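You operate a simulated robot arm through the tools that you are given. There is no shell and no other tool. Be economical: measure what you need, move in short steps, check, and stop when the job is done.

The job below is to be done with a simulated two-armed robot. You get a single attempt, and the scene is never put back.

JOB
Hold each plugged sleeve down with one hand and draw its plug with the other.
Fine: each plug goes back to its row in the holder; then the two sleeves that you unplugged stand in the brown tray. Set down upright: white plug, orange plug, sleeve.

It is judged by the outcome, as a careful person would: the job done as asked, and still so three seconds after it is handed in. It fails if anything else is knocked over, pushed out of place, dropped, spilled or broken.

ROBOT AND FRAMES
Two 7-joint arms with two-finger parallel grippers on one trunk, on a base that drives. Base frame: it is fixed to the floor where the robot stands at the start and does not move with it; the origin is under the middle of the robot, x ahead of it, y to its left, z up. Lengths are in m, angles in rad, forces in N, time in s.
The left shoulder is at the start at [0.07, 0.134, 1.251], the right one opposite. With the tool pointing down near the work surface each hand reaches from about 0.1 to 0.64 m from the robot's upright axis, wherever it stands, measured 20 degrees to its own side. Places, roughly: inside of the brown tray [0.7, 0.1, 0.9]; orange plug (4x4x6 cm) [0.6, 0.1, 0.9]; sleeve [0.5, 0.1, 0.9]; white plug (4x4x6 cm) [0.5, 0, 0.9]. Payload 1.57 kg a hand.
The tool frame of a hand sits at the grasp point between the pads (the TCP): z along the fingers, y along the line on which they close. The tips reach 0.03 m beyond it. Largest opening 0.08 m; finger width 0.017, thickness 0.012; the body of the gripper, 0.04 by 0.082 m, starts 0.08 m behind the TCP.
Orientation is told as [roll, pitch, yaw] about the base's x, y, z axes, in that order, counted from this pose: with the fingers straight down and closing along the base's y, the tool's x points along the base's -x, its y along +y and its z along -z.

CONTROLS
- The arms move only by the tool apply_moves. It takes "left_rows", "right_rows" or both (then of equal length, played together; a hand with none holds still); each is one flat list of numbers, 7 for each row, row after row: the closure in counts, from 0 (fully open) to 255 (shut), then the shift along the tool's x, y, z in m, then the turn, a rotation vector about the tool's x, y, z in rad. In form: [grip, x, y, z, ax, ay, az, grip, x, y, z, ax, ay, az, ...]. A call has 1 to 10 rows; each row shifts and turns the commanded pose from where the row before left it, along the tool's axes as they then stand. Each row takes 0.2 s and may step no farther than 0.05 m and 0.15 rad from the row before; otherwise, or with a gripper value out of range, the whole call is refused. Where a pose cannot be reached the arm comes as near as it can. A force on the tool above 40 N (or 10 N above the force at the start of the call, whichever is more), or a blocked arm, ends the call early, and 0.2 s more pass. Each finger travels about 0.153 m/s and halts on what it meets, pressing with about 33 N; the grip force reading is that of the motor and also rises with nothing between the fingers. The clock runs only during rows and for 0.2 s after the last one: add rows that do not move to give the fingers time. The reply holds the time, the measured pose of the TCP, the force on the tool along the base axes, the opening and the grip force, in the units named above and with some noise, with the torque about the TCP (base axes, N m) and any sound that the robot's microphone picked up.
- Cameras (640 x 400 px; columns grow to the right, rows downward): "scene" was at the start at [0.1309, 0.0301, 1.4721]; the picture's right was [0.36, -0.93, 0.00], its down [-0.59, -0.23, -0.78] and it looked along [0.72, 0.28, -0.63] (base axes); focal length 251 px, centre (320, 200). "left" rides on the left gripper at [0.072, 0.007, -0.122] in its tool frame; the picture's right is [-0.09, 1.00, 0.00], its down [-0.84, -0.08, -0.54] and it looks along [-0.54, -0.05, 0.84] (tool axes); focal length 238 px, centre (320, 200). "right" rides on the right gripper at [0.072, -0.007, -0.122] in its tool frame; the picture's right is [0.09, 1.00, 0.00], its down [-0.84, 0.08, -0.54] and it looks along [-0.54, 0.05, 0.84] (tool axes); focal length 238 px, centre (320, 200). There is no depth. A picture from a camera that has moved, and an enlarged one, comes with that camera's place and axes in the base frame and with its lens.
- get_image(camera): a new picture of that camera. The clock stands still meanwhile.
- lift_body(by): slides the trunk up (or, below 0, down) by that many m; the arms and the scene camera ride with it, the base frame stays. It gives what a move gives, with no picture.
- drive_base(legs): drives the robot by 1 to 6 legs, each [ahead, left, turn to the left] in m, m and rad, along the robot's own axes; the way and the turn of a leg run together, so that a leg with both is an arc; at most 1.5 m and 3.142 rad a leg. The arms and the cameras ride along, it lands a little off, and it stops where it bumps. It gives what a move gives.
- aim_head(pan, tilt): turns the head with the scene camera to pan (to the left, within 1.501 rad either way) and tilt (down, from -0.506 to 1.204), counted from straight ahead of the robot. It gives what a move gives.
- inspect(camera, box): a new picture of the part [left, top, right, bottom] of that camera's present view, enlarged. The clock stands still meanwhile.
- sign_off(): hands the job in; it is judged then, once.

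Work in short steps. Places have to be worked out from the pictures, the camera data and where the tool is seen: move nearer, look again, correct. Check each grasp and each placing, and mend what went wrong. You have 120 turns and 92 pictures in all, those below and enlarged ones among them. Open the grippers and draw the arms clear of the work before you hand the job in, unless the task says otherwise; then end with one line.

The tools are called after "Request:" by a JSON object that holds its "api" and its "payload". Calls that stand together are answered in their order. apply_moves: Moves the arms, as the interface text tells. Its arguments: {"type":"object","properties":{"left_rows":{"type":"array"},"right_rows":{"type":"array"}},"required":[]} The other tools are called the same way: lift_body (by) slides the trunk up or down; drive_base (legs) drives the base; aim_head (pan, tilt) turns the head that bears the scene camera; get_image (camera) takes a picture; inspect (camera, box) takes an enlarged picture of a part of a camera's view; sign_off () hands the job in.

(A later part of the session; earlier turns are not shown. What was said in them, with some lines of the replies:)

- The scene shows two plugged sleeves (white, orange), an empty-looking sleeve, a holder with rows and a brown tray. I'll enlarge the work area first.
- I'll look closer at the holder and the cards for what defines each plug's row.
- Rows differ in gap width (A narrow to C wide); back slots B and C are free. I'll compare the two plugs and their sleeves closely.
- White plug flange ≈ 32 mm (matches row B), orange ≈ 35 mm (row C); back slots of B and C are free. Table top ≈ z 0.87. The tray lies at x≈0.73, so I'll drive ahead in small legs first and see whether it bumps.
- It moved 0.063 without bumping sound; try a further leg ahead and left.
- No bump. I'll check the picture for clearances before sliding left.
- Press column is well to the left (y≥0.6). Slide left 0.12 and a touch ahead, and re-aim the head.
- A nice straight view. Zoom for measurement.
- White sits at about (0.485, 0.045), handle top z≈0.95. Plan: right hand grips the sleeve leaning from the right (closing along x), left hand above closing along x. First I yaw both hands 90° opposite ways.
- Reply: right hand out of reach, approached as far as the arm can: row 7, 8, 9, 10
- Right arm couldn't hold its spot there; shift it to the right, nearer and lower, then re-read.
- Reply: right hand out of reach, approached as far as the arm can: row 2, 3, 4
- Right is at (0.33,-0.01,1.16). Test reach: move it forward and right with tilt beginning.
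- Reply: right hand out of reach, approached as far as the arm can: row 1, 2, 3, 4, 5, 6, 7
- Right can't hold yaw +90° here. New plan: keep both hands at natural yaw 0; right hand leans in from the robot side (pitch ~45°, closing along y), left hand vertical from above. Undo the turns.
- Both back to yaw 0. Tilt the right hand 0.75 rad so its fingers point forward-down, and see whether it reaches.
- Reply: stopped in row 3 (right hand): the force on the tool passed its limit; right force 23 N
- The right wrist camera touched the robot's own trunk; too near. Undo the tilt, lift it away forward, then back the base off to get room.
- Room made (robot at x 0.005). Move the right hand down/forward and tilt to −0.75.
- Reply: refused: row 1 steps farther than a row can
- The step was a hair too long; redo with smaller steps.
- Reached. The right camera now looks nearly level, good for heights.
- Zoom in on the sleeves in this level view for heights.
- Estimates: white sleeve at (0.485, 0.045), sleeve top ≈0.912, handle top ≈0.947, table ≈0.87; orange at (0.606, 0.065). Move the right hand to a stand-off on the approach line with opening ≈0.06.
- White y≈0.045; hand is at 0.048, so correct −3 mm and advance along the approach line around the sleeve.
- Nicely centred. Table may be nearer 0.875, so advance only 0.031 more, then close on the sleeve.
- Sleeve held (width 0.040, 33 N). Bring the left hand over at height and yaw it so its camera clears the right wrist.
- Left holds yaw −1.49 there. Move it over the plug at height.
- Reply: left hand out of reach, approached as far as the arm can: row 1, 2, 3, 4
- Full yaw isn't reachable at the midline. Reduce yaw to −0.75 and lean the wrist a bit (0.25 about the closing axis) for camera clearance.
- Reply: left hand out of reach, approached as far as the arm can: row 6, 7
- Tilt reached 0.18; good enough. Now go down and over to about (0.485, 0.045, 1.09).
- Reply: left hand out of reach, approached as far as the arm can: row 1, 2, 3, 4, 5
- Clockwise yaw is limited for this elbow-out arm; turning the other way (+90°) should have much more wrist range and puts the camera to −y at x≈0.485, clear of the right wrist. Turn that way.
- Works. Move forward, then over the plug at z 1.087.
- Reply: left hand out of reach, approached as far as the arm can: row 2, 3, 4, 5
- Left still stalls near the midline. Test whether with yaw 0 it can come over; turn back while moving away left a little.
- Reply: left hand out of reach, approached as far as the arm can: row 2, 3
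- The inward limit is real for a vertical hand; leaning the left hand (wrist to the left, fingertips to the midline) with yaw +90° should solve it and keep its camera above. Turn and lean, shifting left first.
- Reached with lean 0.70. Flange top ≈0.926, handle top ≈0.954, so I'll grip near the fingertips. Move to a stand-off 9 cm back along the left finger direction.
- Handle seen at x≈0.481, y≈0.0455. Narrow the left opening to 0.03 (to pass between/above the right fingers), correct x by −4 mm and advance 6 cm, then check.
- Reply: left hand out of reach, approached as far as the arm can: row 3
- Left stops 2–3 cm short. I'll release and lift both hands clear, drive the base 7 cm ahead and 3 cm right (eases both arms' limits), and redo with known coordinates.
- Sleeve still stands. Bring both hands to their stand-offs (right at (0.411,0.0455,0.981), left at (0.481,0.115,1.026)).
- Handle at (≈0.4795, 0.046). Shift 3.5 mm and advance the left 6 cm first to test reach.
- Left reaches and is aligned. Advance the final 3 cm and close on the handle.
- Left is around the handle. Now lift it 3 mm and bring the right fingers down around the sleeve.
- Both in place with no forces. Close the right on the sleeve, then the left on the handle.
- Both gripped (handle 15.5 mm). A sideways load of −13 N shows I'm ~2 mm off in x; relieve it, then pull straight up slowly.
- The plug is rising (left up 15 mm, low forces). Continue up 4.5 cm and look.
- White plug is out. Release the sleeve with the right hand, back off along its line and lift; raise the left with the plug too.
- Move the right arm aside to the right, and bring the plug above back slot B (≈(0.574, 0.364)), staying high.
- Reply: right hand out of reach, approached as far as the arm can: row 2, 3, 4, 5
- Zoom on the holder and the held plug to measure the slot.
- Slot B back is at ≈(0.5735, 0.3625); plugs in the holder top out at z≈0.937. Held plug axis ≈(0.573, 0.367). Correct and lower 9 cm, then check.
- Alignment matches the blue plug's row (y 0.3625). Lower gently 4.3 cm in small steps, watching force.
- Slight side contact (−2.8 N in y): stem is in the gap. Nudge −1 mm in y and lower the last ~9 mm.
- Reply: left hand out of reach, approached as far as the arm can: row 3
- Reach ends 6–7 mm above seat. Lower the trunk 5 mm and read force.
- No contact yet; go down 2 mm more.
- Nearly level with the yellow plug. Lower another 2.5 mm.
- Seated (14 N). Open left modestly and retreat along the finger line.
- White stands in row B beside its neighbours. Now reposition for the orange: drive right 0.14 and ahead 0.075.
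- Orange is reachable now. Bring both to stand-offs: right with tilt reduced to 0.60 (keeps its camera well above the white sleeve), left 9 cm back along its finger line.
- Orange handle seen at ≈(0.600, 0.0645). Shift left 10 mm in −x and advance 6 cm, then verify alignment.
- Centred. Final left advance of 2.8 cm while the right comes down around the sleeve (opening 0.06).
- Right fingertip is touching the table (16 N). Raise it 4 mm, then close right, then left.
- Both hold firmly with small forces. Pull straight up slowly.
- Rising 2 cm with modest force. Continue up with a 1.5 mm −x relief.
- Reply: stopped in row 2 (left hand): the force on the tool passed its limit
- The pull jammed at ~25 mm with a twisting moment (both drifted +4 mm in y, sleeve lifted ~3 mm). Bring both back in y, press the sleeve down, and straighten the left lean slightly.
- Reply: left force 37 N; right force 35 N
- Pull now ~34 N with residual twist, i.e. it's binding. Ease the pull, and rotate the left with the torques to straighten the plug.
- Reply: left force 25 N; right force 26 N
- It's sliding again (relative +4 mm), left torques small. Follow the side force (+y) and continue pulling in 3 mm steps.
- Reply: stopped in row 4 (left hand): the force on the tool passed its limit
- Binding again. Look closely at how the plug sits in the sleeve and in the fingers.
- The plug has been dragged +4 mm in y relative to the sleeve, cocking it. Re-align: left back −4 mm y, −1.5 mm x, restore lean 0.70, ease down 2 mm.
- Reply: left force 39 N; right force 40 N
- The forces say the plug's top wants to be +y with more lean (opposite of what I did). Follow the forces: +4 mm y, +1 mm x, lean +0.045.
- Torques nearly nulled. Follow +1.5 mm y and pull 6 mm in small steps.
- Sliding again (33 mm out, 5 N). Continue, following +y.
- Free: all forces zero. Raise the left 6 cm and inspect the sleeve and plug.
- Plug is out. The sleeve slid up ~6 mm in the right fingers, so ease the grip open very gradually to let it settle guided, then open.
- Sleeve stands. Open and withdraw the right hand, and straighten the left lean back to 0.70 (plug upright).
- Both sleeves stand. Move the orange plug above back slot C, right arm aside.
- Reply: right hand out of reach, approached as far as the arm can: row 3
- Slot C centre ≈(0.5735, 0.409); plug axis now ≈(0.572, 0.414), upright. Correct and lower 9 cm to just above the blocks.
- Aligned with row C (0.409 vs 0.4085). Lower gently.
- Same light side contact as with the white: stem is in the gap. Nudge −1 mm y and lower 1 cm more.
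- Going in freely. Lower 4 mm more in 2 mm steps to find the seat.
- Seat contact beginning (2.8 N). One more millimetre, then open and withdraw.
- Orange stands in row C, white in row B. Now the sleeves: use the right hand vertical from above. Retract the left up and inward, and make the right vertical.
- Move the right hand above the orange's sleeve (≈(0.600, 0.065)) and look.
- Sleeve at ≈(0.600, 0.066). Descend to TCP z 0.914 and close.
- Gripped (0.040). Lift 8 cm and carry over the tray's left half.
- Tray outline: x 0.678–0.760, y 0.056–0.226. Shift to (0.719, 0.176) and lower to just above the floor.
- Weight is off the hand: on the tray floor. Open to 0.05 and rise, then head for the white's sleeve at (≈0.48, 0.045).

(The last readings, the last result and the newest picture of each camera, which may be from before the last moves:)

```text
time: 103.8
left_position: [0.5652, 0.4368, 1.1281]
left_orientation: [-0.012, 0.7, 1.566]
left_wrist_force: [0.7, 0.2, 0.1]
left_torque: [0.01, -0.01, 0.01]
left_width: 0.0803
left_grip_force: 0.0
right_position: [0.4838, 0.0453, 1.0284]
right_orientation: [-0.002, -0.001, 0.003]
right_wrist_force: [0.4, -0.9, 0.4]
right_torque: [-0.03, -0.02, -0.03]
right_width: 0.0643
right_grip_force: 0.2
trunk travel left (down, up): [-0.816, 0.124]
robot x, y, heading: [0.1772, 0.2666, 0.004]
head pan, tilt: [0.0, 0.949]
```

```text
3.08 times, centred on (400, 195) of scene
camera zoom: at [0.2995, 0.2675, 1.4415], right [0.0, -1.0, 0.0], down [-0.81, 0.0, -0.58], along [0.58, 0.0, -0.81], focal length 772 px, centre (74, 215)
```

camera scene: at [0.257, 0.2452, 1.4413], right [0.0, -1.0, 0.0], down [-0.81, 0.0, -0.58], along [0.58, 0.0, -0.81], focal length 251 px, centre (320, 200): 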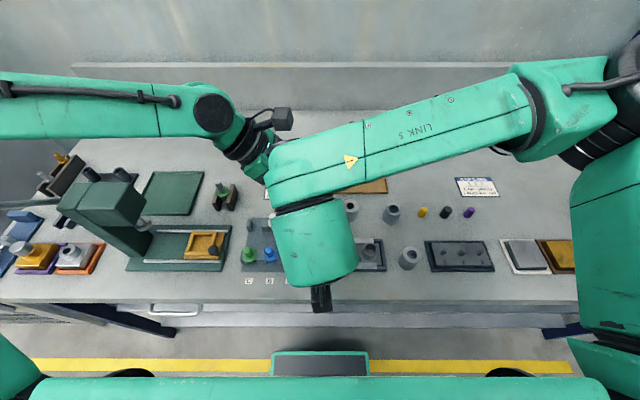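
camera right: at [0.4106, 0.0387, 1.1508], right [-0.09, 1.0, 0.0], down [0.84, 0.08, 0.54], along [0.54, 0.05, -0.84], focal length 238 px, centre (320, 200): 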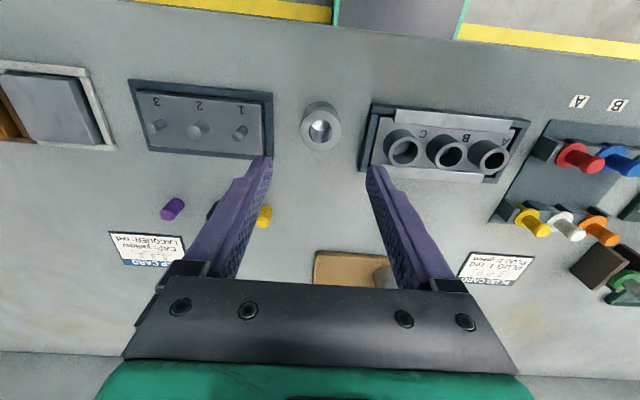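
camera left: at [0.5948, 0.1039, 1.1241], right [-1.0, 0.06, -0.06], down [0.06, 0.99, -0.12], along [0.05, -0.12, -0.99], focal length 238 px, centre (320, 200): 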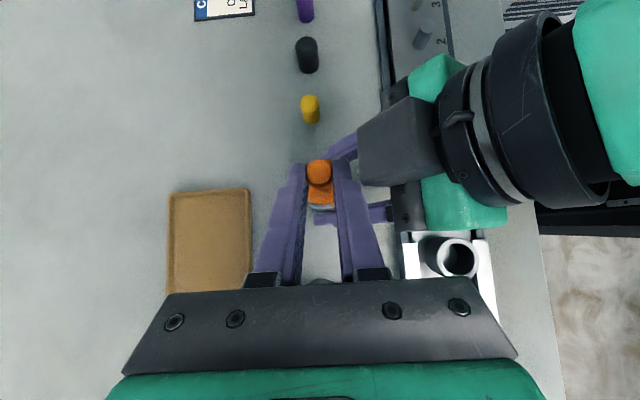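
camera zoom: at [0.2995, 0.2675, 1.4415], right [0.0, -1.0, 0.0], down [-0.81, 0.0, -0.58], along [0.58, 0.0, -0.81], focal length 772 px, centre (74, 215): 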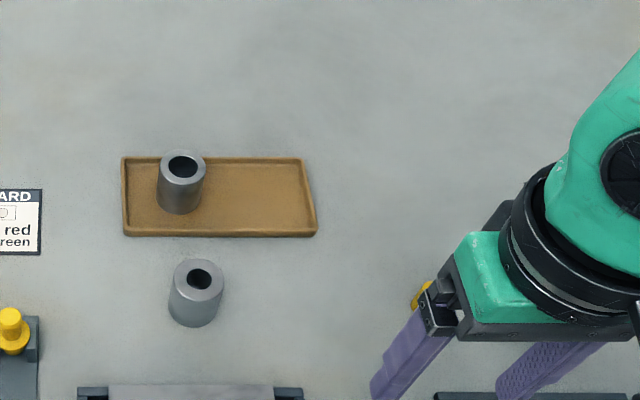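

Sleeve 1 stands in the tray. Second sleeve at ≈(0.476, 0.0447); descend with opening 0.056 and grip.

Request:
{"api": "apply_moves", "payload": {"right_rows": [77, 0.0078, -0.0006, 0.028, 0, 0, 0, 77, 0, 0, 0.029, 0, 0, 0, 77, 0, 0, 0.029, 0, 0, 0, 77, 0, 0, 0.028, 0, 0, 0, 77, 0, 0, 0, 0, 0, 0, 255, 0, 0, 0, 0, 0, 0, 255, 0, 0, 0, 0, 0, 0]}}

```text
time: 105.4
left_position: [0.5668, 0.4362, 1.1292]
left_orientation: [-0.011, 0.7, 1.565]
left_wrist_force: [-0.1, 0.2, -1.0]
left_torque: [-0.01, 0.01, 0.03]
left_width: 0.08
left_grip_force: 0.1
right_position: [0.4772, 0.0443, 0.9152]
right_orientation: [-0.001, 0.002, 0.001]
right_wrist_force: [0.3, 0.2, 0.4]
right_torque: [-0.01, 0.03, -0.02]
right_width: 0.0396
right_grip_force: 32.2
trunk travel left (down, up): [-0.816, 0.124]
robot x, y, heading: [0.1759, 0.2697, 0.004]
head pan, tilt: [0.0, 0.949]
```

Gripped. Lift 9 cm and carry to above (0.719, 0.104).

Request:
{"api": "apply_moves", "payload": {"right_rows": [255, 0, 0, -0.045, 0, 0, 0, 255, 0, 0, -0.045, 0, 0, 0, 255, -0.0403, 0.01, 0, 0, 0, 0, 255, -0.0403, 0.01, 0, 0, 0, 0, 255, -0.0403, 0.01, 0, 0, 0, 0, 255, -0.0403, 0.01, 0, 0, 0, 0, 255, -0.0403, 0.01, 0, 0, 0, 0, 255, -0.0403, 0.01, 0, 0, 0, 0, 255, 0, 0, 0, 0, 0, 0]}}

Request:
{"api": "get_image", "payload": {"camera": "right"}}

```text
time: 107.4
left_position: [0.5675, 0.4364, 1.1279]
left_orientation: [-0.012, 0.699, 1.565]
left_wrist_force: [-0.5, -0.2, 0.2]
left_torque: [0.0, -0.02, 0.01]
left_width: 0.0799
left_grip_force: 0.1
right_position: [0.7201, 0.1038, 1.0024]
right_orientation: [-0.001, 0.0, 0.003]
right_wrist_force: [0.6, 0.1, -2.4]
right_torque: [-0.01, -0.03, -0.01]
right_width: 0.0398
right_grip_force: 32.9
trunk travel left (down, up): [-0.816, 0.124]
robot x, y, heading: [0.1778, 0.2651, -0.0]
head pan, tilt: [0.0, 0.949]
```

```text
13 pictures are left
camera right: at [0.6475, 0.0973, 1.1245], right [-0.09, 1.0, 0.0], down [0.84, 0.08, 0.54], along [0.54, 0.05, -0.84], focal length 238 px, centre (320, 200)
```

right: 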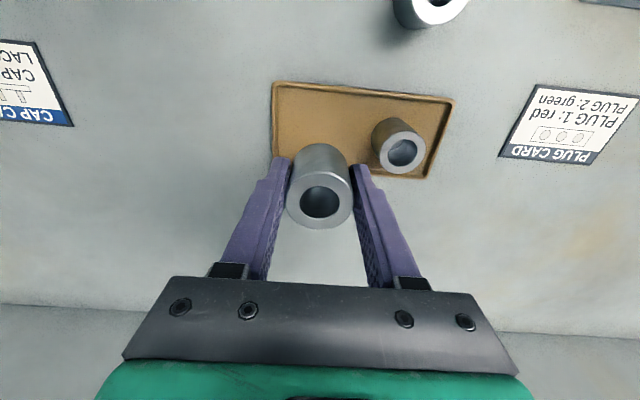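

Clear of sleeve 1 (at y 0.178). Lower gently to the floor (TCP ≈0.919).

Request:
{"api": "apply_moves", "payload": {"right_rows": [255, 0, 0, 0.03, 0, 0, 0, 255, 0, 0, 0.03, 0, 0, 0, 255, 0, 0, 0.018, 0, 0, 0, 255, 0, 0, 0.004, 0, 0, 0, 255, 0, 0, 0.001, 0, 0, 0, 255, 0, 0, 0, 0, 0, 0]}}

```text
time: 108.8
left_position: [0.5676, 0.4366, 1.1281]
left_orientation: [-0.01, 0.698, 1.567]
left_wrist_force: [-1.3, 1.5, 0.9]
left_torque: [0.01, -0.01, 0.0]
left_width: 0.0799
left_grip_force: 0.0
right_position: [0.7206, 0.1064, 0.9199]
right_orientation: [-0.002, -0.001, 0.001]
right_wrist_force: [1.2, -0.7, -2.6]
right_torque: [-0.04, 0.0, -0.02]
right_width: 0.0396
right_grip_force: 33.2
trunk travel left (down, up): [-0.816, 0.124]
robot x, y, heading: [0.1813, 0.2673, 0.004]
head pan, tilt: [0.0, 0.949]
```

Not yet touching (still carrying 2.6 N). Lower 2 mm more.

Request:
{"api": "apply_moves", "payload": {"right_rows": [255, 0, 0, 0.001, 0, 0, 0, 255, 0, 0, 0.001, 0, 0, 0, 255, 0, 0, 0, 0, 0, 0]}}

```text
time: 109.6
left_position: [0.5662, 0.4374, 1.1278]
left_orientation: [-0.012, 0.701, 1.566]
left_wrist_force: [-0.7, 0.0, 0.2]
left_torque: [0.03, 0.03, 0.04]
left_width: 0.0799
left_grip_force: 0.0
right_position: [0.7189, 0.1048, 0.918]
right_orientation: [0.0, 0.0, 0.002]
right_wrist_force: [0.2, -0.6, -1.4]
right_torque: [0.1, -0.01, 0.02]
right_width: 0.0398
right_grip_force: 33.2
trunk travel left (down, up): [-0.816, 0.124]
robot x, y, heading: [0.1774, 0.2687, -0.002]
head pan, tilt: [0.0, 0.949]
```

Contact is starting. Another millimetre, then open to 0.05, rise straight up and draw back.

Request:
{"api": "apply_moves", "payload": {"right_rows": [255, 0, 0, 0.001, 0, 0, 0, 96, 0, 0, 0, 0, 0, 0, 96, 0, 0, 0, 0, 0, 0, 96, 0, 0, -0.03, 0, 0, 0, 96, 0, 0, -0.04, 0, 0, 0, 96, 0, 0, -0.045, 0, 0, 0, 50, 0.03, -0.03, -0.02, 0, 0, 0, 0, 0.03, -0.03, -0.02, 0, 0, 0, 0, 0.03, -0.03, 0, 0, 0, 0, 0, 0.02, -0.03, 0, 0, 0, 0]}}

Request:
{"api": "get_image", "payload": {"camera": "scene"}}

Request:
{"api": "inspect", "payload": {"camera": "scene", "box": [230, 150, 440, 290]}}

```text
time: 111.8
left_position: [0.5651, 0.4362, 1.1292]
left_orientation: [-0.014, 0.697, 1.565]
left_wrist_force: [0.0, -0.6, -0.1]
left_torque: [0.04, 0.03, -0.03]
left_width: 0.08
left_grip_force: 0.1
right_position: [0.6063, -0.0167, 1.0732]
right_orientation: [-0.002, -0.001, 0.002]
right_wrist_force: [0.3, -0.4, -0.2]
right_torque: [0.04, -0.04, 0.0]
right_width: 0.0803
right_grip_force: 0.1
trunk travel left (down, up): [-0.816, 0.124]
robot x, y, heading: [0.1777, 0.2684, 0.007]
head pan, tilt: [0.0, 0.949]
```

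```text
12 pictures are left
camera scene: at [0.2985, 0.2659, 1.4416], right [0.0, -1.0, 0.0], down [-0.81, 0.0, -0.58], along [0.58, 0.0, -0.81], focal length 251 px, centre (320, 200)
```

scene: 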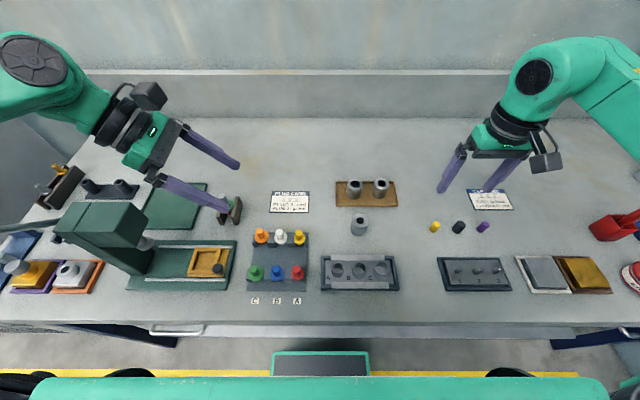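

```text
2.86 times, centred on (335, 220) of scene
camera zoom: at [0.2985, 0.2659, 1.4416], right [0.0, -1.0, 0.0], down [-0.81, 0.0, -0.58], along [0.58, 0.0, -0.81], focal length 717 px, centre (277, 143)
```

zoom: 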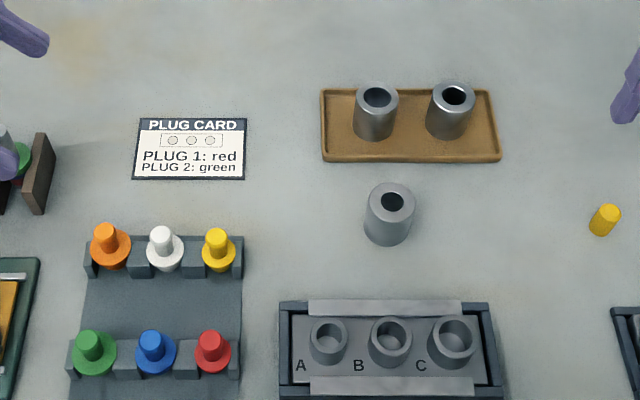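

Both sleeves stand in the tray, both plugs in their rows, everything else in place. Raise the trunk and back off to clear the work.

Request:
{"api": "lift_body", "payload": {"by": 0.1}}

Request:
{"api": "drive_base", "payload": {"legs": [[-0.2, 0, 0]]}}

Request:
{"api": "get_image", "payload": {"camera": "scene"}}

```text
time: 113.2
left_position: [0.5671, 0.437, 1.2282]
left_orientation: [-0.012, 0.699, 1.565]
left_wrist_force: [0.2, -0.5, -0.3]
left_torque: [0.03, 0.04, -0.02]
left_width: 0.0803
left_grip_force: 0.0
right_position: [0.6075, -0.0154, 1.1715]
right_orientation: [-0.003, 0.0, 0.001]
right_wrist_force: [0.2, 0.0, -0.4]
right_torque: [0.03, -0.02, -0.01]
right_width: 0.0801
right_grip_force: 0.1
trunk travel left (down, up): [-0.916, 0.024]
robot x, y, heading: [0.1768, 0.271, -0.001]
head pan, tilt: [0.0, 0.949]
```

```text
time: 114.8
left_position: [0.3717, 0.4341, 1.2265]
left_orientation: [-0.006, 0.699, 1.564]
left_wrist_force: [0.1, 0.0, -1.5]
left_torque: [-0.01, 0.0, -0.01]
left_width: 0.0801
left_grip_force: 0.1
right_position: [0.4095, -0.019, 1.1714]
right_orientation: [-0.002, 0.003, -0.003]
right_wrist_force: [0.9, -0.7, -0.7]
right_torque: [0.01, 0.02, 0.02]
right_width: 0.0797
right_grip_force: 0.2
trunk travel left (down, up): [-0.916, 0.024]
robot x, y, heading: [-0.0244, 0.2676, -0.005]
head pan, tilt: [0.0, 0.949]
```

```text
10 pictures are left
camera scene: at [0.1046, 0.267, 1.5409], right [0.0, -1.0, 0.0], down [-0.82, 0.0, -0.58], along [0.58, 0.0, -0.82], focal length 251 px, centre (320, 200)
```

scene: 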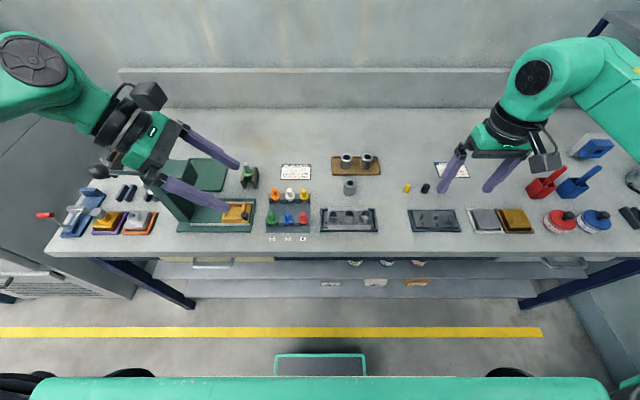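

All is in place and the arms are clear with grippers open; handing in.

Request:
{"api": "sign_off", "payload": {}}

```text
The job is handed in.
```

The job is done: the white plug is back in row B and the orange plug in row C, and both unplugged sleeves stand in the brown tray. Nothing else was knocked over or moved.
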